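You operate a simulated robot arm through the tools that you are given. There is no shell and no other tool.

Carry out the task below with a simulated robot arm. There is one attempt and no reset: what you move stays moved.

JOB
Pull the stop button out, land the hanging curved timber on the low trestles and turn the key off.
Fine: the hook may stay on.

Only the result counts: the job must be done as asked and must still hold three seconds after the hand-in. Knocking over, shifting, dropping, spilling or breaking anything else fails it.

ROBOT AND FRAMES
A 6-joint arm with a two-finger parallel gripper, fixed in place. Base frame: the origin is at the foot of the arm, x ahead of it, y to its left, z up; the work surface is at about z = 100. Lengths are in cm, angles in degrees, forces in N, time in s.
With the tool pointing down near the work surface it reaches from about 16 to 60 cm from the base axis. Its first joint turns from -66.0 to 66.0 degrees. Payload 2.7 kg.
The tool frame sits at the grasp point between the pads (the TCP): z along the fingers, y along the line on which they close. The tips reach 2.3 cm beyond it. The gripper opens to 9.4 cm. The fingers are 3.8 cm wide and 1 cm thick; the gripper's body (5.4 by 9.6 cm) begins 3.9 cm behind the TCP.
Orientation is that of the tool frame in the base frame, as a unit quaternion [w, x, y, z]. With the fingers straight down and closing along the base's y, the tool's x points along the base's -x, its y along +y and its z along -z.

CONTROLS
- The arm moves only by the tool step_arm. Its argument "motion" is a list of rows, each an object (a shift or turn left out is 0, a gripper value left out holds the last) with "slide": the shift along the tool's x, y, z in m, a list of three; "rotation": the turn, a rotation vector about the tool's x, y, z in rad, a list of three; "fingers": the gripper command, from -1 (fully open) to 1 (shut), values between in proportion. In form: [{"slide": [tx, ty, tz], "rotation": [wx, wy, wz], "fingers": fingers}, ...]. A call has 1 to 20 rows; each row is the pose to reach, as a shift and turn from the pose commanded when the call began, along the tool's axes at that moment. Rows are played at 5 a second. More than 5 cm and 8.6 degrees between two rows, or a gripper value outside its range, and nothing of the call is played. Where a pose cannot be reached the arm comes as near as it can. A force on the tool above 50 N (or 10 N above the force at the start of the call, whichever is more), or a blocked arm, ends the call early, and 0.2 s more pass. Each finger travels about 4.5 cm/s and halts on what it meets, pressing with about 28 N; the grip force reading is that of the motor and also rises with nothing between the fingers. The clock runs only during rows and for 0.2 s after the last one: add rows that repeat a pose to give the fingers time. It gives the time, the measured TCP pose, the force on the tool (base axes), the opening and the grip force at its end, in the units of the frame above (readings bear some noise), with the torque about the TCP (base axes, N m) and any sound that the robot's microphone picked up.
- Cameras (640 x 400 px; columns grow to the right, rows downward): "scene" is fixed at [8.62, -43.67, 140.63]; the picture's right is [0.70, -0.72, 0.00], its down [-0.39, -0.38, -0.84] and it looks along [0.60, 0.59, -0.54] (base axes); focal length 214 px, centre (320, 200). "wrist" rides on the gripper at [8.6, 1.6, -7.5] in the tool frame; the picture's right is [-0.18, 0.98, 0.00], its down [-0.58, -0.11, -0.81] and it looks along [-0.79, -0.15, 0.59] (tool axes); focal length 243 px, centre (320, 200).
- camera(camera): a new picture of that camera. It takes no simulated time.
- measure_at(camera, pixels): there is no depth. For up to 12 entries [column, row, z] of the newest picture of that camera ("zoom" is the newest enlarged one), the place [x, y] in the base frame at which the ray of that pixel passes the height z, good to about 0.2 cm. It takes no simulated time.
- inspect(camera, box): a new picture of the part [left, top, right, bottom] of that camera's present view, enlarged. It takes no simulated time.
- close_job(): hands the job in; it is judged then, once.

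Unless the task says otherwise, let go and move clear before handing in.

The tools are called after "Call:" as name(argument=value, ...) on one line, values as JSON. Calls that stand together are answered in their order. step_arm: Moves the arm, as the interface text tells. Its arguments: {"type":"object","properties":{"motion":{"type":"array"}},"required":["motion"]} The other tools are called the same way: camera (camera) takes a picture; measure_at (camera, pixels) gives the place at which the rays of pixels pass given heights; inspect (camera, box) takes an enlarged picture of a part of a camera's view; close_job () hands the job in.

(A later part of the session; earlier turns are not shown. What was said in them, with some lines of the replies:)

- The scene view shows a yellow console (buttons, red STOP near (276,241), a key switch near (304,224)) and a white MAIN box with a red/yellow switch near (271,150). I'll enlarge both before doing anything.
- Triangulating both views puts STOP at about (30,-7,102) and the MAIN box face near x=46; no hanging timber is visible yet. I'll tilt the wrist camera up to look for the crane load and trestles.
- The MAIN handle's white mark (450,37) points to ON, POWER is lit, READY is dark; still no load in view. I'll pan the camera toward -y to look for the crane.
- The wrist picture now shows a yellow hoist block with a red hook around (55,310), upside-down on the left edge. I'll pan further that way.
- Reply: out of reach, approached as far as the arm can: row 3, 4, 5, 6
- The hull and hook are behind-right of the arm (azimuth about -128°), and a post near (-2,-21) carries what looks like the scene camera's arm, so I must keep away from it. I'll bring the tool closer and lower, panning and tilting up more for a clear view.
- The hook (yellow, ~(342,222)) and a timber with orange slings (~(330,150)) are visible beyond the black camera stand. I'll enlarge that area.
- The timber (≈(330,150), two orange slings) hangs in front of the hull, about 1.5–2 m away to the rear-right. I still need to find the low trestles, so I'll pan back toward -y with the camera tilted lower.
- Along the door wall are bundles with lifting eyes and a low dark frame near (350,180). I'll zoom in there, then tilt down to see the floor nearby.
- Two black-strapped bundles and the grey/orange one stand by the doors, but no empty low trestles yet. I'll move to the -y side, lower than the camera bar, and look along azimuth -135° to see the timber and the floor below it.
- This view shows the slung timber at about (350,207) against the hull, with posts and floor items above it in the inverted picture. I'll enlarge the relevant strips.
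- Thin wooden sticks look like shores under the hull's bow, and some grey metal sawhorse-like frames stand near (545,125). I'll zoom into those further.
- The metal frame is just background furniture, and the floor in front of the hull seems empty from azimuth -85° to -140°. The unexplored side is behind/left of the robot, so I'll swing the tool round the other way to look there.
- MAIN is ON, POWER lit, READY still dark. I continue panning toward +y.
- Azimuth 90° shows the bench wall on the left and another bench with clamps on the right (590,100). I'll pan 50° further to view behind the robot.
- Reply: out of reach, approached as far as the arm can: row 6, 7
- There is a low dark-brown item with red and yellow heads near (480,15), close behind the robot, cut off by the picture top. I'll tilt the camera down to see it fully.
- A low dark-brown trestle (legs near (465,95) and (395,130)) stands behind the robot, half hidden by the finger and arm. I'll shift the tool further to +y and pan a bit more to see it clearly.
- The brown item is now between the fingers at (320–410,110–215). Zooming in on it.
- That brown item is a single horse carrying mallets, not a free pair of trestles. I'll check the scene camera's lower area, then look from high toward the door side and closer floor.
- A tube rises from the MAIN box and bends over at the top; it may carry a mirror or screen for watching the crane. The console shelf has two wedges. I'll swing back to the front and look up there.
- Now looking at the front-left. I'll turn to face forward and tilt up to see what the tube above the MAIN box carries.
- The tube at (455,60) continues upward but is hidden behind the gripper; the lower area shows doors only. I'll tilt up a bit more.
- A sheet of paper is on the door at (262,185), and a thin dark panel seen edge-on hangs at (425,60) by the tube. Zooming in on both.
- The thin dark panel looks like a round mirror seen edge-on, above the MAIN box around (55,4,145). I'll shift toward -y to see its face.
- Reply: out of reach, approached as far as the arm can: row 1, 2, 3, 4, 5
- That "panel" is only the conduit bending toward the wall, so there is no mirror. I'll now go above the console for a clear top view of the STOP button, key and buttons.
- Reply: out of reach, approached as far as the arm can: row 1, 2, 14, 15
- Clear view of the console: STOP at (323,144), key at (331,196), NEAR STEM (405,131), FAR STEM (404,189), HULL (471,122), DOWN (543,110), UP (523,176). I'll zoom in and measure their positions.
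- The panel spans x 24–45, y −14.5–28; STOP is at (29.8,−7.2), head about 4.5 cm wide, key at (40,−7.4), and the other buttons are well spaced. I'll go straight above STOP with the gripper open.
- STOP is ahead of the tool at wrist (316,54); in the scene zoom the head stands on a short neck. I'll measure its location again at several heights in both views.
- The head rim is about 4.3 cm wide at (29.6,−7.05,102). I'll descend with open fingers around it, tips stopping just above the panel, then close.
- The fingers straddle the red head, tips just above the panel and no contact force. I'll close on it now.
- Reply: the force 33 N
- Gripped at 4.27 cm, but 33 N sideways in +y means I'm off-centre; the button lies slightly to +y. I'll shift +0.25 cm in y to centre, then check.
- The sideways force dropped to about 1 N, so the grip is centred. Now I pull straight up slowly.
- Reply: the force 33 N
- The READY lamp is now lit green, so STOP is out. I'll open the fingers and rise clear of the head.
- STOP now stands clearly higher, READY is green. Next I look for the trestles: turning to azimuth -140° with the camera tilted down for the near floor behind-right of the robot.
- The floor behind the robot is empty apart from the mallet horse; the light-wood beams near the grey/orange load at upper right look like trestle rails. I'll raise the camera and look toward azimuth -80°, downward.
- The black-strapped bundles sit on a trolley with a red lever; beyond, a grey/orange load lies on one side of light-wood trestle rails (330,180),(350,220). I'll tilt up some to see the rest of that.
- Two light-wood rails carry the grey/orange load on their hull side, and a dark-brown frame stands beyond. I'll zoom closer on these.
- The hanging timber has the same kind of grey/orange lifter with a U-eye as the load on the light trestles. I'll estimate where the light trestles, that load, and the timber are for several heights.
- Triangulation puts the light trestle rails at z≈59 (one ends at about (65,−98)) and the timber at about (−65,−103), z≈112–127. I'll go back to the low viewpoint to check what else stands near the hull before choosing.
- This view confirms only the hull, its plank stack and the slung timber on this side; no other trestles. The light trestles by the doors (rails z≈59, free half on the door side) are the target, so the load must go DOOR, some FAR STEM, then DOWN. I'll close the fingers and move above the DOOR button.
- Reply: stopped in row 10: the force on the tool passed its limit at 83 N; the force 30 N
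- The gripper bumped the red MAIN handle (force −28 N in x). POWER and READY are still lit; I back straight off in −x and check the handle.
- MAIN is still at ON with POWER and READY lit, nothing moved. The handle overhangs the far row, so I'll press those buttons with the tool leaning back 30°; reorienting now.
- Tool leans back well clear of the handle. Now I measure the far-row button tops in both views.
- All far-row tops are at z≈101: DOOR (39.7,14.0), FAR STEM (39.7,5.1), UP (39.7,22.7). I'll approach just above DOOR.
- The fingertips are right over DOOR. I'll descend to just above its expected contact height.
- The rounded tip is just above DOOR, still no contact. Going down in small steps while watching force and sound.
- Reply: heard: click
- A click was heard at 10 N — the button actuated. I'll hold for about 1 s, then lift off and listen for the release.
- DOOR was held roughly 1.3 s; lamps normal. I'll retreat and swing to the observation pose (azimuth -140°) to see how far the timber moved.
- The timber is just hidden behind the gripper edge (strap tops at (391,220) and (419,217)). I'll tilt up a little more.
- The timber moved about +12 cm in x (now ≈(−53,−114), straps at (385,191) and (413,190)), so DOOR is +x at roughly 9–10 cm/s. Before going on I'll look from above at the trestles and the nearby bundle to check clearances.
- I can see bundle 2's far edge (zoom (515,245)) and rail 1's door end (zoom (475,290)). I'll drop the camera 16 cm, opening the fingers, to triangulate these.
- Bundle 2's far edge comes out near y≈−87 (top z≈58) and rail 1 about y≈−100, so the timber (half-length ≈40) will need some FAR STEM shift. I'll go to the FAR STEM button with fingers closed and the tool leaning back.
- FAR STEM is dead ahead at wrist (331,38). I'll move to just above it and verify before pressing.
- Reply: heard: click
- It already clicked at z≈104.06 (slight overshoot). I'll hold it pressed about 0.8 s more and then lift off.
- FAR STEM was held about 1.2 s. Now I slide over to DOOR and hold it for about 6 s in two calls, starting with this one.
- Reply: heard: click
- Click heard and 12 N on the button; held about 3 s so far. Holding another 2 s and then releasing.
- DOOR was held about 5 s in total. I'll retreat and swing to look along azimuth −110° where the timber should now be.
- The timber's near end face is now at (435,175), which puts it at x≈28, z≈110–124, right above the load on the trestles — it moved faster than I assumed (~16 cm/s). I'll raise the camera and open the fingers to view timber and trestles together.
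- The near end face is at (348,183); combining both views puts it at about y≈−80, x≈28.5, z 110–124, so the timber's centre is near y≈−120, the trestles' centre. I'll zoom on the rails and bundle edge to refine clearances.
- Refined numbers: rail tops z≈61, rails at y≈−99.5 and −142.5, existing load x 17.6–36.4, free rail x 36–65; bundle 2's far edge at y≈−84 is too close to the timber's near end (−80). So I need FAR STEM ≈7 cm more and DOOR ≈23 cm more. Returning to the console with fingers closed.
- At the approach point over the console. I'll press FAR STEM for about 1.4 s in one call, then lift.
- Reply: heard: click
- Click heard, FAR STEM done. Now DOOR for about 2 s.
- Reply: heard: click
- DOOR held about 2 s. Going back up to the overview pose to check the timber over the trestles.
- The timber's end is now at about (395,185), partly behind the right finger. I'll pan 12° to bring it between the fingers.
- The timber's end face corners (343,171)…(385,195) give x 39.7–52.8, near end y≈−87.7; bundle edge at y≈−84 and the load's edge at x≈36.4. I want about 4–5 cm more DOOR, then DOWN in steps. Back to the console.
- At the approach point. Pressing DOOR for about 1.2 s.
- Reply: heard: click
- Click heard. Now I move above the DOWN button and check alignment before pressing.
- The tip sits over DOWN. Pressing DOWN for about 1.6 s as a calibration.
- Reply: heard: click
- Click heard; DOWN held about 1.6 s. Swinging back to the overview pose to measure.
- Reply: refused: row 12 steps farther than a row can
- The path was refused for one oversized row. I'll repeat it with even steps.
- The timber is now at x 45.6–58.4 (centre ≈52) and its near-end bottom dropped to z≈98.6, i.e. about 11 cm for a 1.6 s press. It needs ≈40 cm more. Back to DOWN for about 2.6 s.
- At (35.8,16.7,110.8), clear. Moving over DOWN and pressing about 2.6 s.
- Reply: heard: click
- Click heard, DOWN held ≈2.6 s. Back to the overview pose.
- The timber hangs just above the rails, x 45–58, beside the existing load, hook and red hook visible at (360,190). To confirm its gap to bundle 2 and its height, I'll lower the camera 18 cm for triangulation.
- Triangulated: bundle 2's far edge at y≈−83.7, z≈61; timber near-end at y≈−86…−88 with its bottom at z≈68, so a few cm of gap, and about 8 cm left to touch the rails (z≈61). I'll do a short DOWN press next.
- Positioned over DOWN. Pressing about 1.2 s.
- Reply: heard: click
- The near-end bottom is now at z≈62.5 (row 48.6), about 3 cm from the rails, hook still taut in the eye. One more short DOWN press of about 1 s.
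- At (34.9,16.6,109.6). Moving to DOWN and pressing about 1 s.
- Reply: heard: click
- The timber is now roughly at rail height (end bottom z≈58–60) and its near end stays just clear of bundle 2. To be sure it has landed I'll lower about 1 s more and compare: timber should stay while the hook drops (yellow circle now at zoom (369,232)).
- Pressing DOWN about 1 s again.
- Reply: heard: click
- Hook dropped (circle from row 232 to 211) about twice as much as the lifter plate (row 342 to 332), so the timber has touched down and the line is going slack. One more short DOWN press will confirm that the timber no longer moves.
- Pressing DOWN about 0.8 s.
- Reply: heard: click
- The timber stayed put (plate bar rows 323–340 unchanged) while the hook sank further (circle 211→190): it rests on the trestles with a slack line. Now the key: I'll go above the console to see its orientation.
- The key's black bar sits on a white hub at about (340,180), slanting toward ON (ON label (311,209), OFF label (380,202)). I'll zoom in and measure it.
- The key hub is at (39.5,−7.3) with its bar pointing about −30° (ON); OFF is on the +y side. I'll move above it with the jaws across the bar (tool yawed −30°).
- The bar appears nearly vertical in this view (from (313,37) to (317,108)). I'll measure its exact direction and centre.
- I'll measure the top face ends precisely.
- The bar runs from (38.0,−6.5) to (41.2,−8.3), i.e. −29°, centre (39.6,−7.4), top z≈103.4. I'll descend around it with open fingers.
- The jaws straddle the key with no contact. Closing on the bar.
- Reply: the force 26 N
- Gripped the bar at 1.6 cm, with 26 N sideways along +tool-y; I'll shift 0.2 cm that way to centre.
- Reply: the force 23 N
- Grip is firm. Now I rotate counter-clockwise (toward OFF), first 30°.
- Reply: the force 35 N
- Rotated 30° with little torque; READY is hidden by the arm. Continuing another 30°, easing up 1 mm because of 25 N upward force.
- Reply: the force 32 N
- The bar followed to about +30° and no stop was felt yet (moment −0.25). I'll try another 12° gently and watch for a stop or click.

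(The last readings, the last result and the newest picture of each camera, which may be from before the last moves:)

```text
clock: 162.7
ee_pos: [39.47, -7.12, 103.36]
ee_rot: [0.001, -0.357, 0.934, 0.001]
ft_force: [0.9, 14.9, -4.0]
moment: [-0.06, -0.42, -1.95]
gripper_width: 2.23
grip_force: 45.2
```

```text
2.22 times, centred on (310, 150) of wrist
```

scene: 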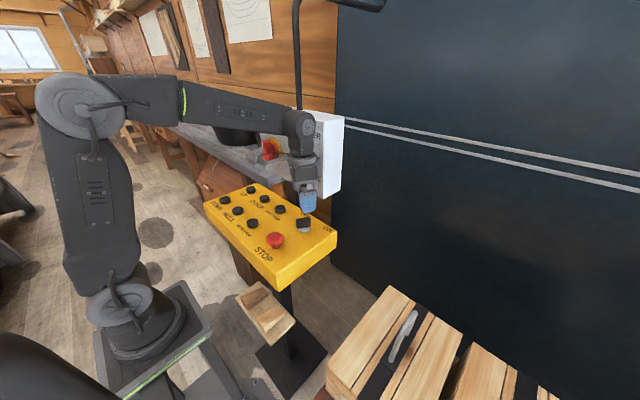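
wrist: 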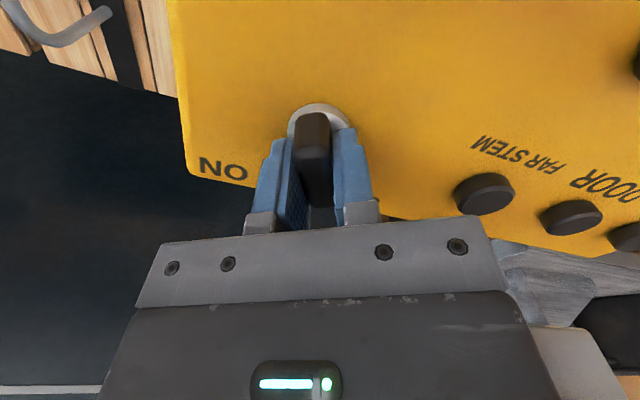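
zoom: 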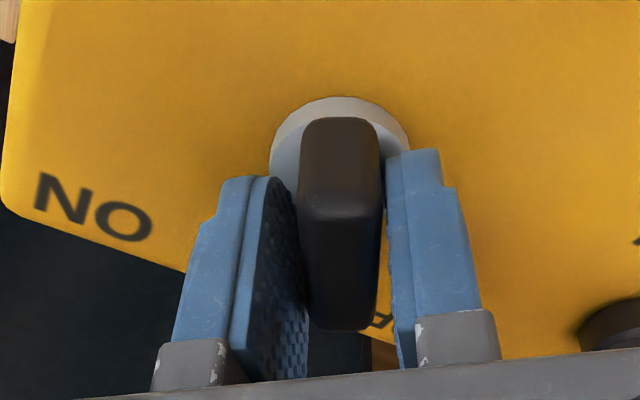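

The moment jumped to −1.95 N·m and the jaws spread to 2.2 cm: the key has reached its end stop. I'll turn back slightly, open and rise to verify.

Call:
step_arm(motion=[{"rotation": [0, 0, 0.1]}, {"rotation": [0, 0, 0.19], "fingers": -1}, {"rotation": [0, 0, 0.19], "fingers": -1}, {"rotation": [0, 0, 0.19], "fingers": -1}, {"rotation": [0, 0, 0.19], "fingers": -1}, {"rotation": [0, 0, 0.19], "fingers": -1}, {"slide": [0, 0, -0.03], "rotation": [0, 0, 0.19]}, {"slide": [0, 0, -0.07], "rotation": [0, 0, 0.19]}, {"slide": [0, 0, -0.1], "rotation": [0, 0, 0.19]}])

Call:
camera(camera="wrist")

Call:
inspect(camera="scene", box=[230, 100, 350, 250])

```text
clock: 164.7
ee_pos: [39.68, -6.98, 113.64]
ee_rot: [0.001, -0.269, 0.963, 0.0]
ft_force: [0.3, -0.1, 0.0]
moment: [0.0, 0.04, 0.0]
gripper_width: 9.41
grip_force: 0.0
```

```text
taken
```

wrist: 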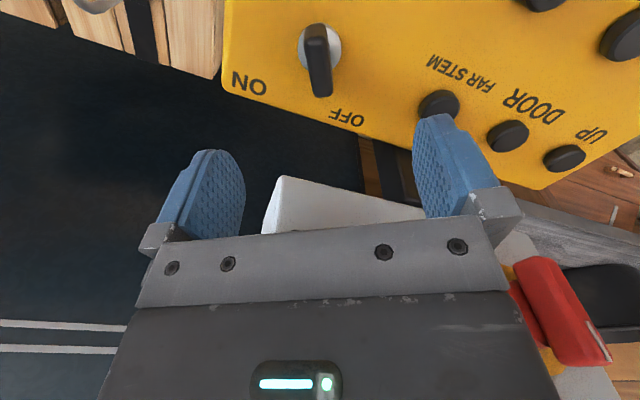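

```text
2.67 times, centred on (290, 175) of scene
```

zoom: 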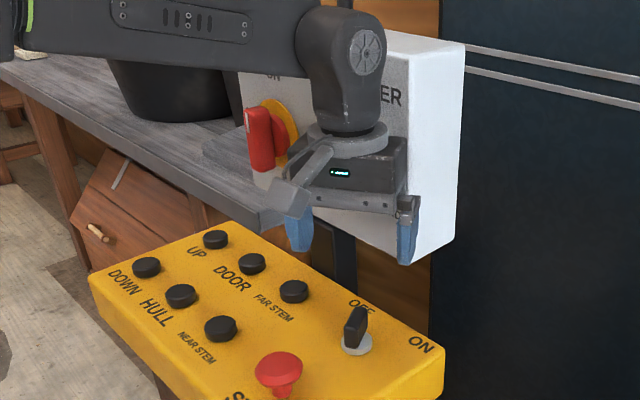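

The key bar now points to the OFF label. I'll back away from the console so the lamps are visible and check the key again.

Call:
step_arm(motion=[{"slide": [0.03, -0.015, -0.02], "rotation": [0, 0, 0.1]}, {"slide": [0.07, -0.04, -0.04], "rotation": [0, 0, 0.2]}, {"slide": [0.11, -0.06, -0.06], "rotation": [0, 0.0, 0.3]}, {"slide": [0.14, -0.08, -0.08], "rotation": [0, 0.0, 0.4]}, {"slide": [0.15, -0.09, -0.1], "rotation": [0, 0.0, 0.5]}, {"slide": [0.15, -0.09, -0.1], "rotation": [0, 0.0, 0.5]}])

Call:
camera(camera="wrist")

Call:
camera(camera="scene")

Call:
inspect(camera="scene", box=[200, 95, 350, 265])

```text
refused: row 2 steps farther than a row can; nothing moved
```

```text
taken
```

wrist: 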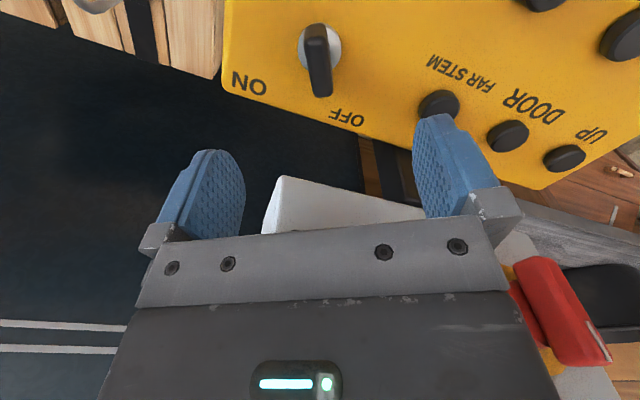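

```text
taken
```

scene: 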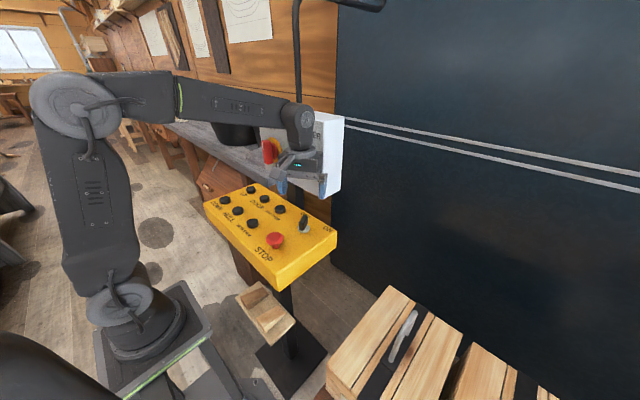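

```text
2.35 times, centred on (275, 180) of scene
```

zoom: 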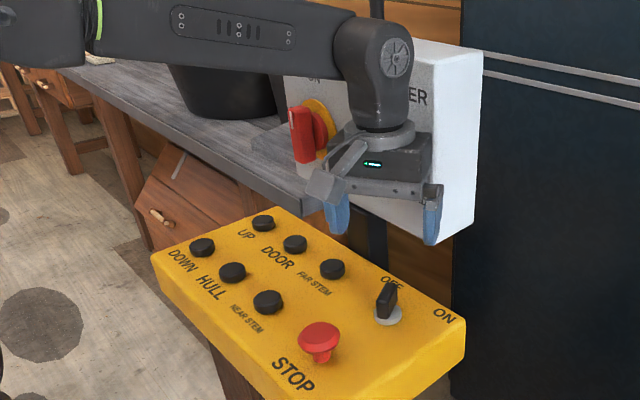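

Repeating with smaller steps.

Call:
step_arm(motion=[{"slide": [0.02, 0.019, -0.013], "rotation": [0, 0.06, 0.108]}, {"slide": [0.041, 0.038, -0.026], "rotation": [0, 0.12, 0.216]}, {"slide": [0.061, 0.058, -0.038], "rotation": [0, 0.18, 0.324]}, {"slide": [0.082, 0.077, -0.051], "rotation": [0, 0.24, 0.432]}, {"slide": [0.102, 0.096, -0.064], "rotation": [0, 0.3, 0.54]}, {"slide": [0.102, 0.096, -0.064], "rotation": [0, 0.3, 0.54]}])

Call:
camera(camera="wrist")

Call:
inspect(camera="scene", box=[200, 95, 350, 265])

Call:
inspect(camera="wrist", box=[230, 60, 430, 220])

```text
clock: 166.1
ee_pos: [25.86, -4.21, 120.12]
ee_rot: [-0.142, 0.001, 0.989, -0.04]
ft_force: [0.9, -0.6, 0.2]
moment: [0.01, 0.04, -0.02]
gripper_width: 9.4
grip_force: 0.0
```

```text
taken
```

wrist: 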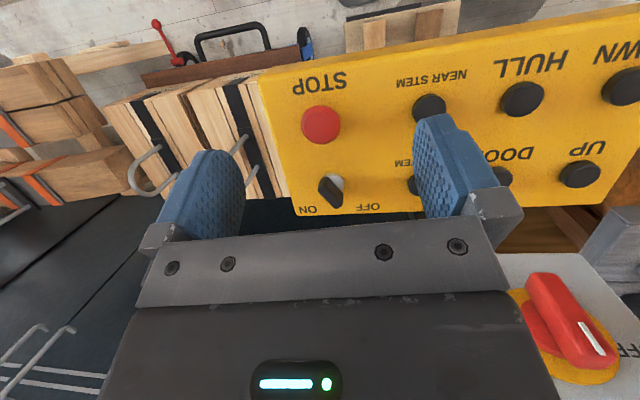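

```text
2.35 times, centred on (275, 180) of scene
```

zoom: 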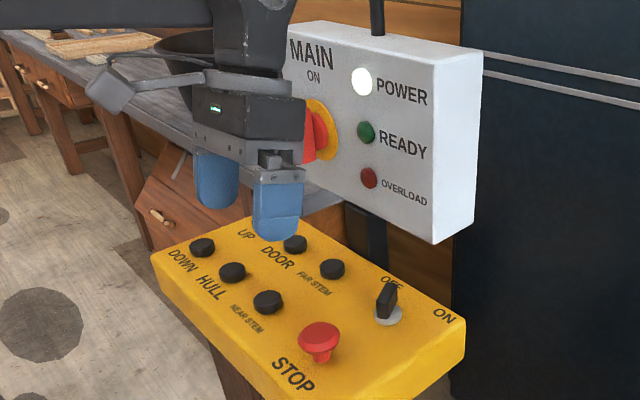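

```text
2.50 times, centred on (330, 140) of wrist
```

zoom: 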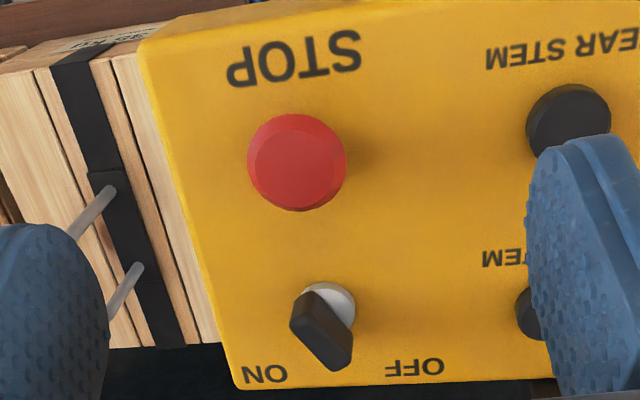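

READY is now dark, the key points to OFF and STOP is still out. I'll take one last look at the landed timber from the overview pose.

Call:
step_arm(motion=[{"slide": [0.0006, -0.0169, -0.0097], "rotation": [0.0035, -0.0501, 0.1267]}, {"slide": [0.0013, -0.0338, -0.0195], "rotation": [0.007, -0.1002, 0.2535]}, {"slide": [0.0019, -0.0507, -0.0292], "rotation": [0.0105, -0.1503, 0.3802]}, {"slide": [0.0025, -0.0676, -0.0389], "rotation": [0.014, -0.2004, 0.5069]}, {"slide": [0.0032, -0.0845, -0.0486], "rotation": [0.0175, -0.2505, 0.6336]}, {"slide": [0.0038, -0.1015, -0.0584], "rotation": [0.0211, -0.3005, 0.7604]}, {"slide": [0.0045, -0.1184, -0.0681], "rotation": [0.0246, -0.3506, 0.8871]}, {"slide": [0.0051, -0.1353, -0.0778], "rotation": [0.0281, -0.4007, 1.0138]}, {"slide": [0.0057, -0.1522, -0.0875], "rotation": [0.0316, -0.4508, 1.1405]}, {"slide": [0.0064, -0.1691, -0.0973], "rotation": [0.0351, -0.5009, 1.2673]}, {"slide": [0.007, -0.186, -0.107], "rotation": [0.0386, -0.551, 1.394]}, {"slide": [0.007, -0.186, -0.107], "rotation": [0.0386, -0.551, 1.394]}])

Call:
camera(camera="wrist")

Call:
inspect(camera="wrist", box=[250, 20, 430, 150])

Call:
inspect(camera="wrist", box=[250, 100, 430, 230])

```text
clock: 168.7
ee_pos: [28.15, -21.92, 131.87]
ee_rot: [0.169, 0.615, 0.758, -0.136]
ft_force: [-0.5, 0.0, 0.5]
moment: [0.0, -0.02, 0.01]
gripper_width: 9.39
grip_force: 0.0
```

```text
taken
```

wrist: 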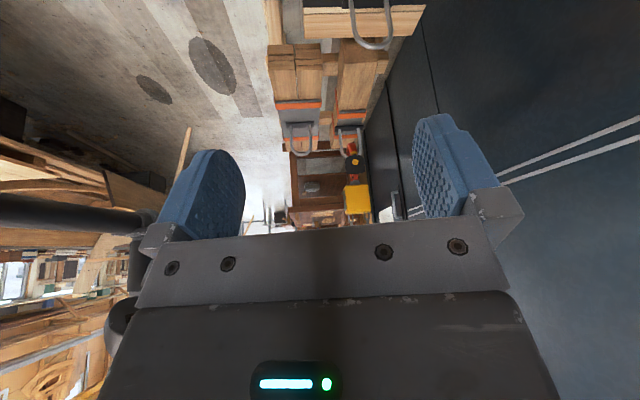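

```text
3.08 times, centred on (340, 85) of wrist
```

zoom: 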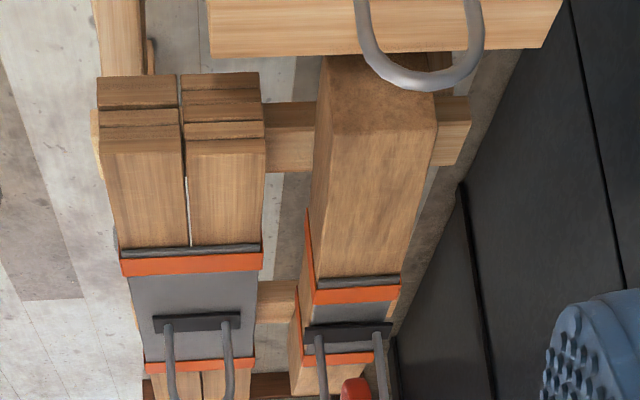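

```text
3.08 times, centred on (340, 165) of wrist
```

zoom: 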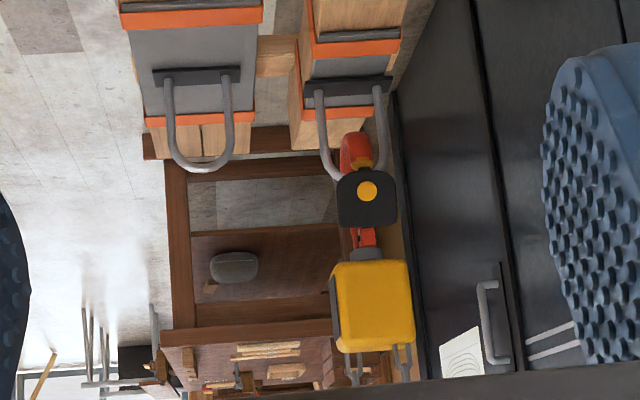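

The timber is unchanged and resting across both rails with a slack line. Its near end is about 4 cm clear of the bundle (y≈−88 against −84), and nothing else has shifted. STOP is out, the key is at OFF with READY dark, and the gripper is open and clear, so I'm handing in.

Call:
close_job()

```text
The job is handed in.
```

I pulled the STOP button out, landed the curved timber on the low trestles and turned the key off, then handed the job in. I haven't seen the judgement.

- **STOP button:** it is out. The READY lamp turned green when I pulled it.
- **Timber:** it rests on the trestles by the doors, beside the load already there. The last press of DOWN lowered the hook but not the timber, so the line is slack. The hook is still on.
- **Which trestles:** these were the only pair I found, so I took them to be the low ones.
- **Clearance:** the timber's near end is about 4 cm from the nearest strapped bundle. That is an estimate from camera views, but I saw no sign that the bundle moved.
- **Key:** it is turned to OFF against its end stop, and READY has gone dark.

On the way to the DOOR button the gripper bumped the MAIN switch handle, with a peak force of 83 N. The handle stayed at ON and the POWER and READY lamps stayed lit.
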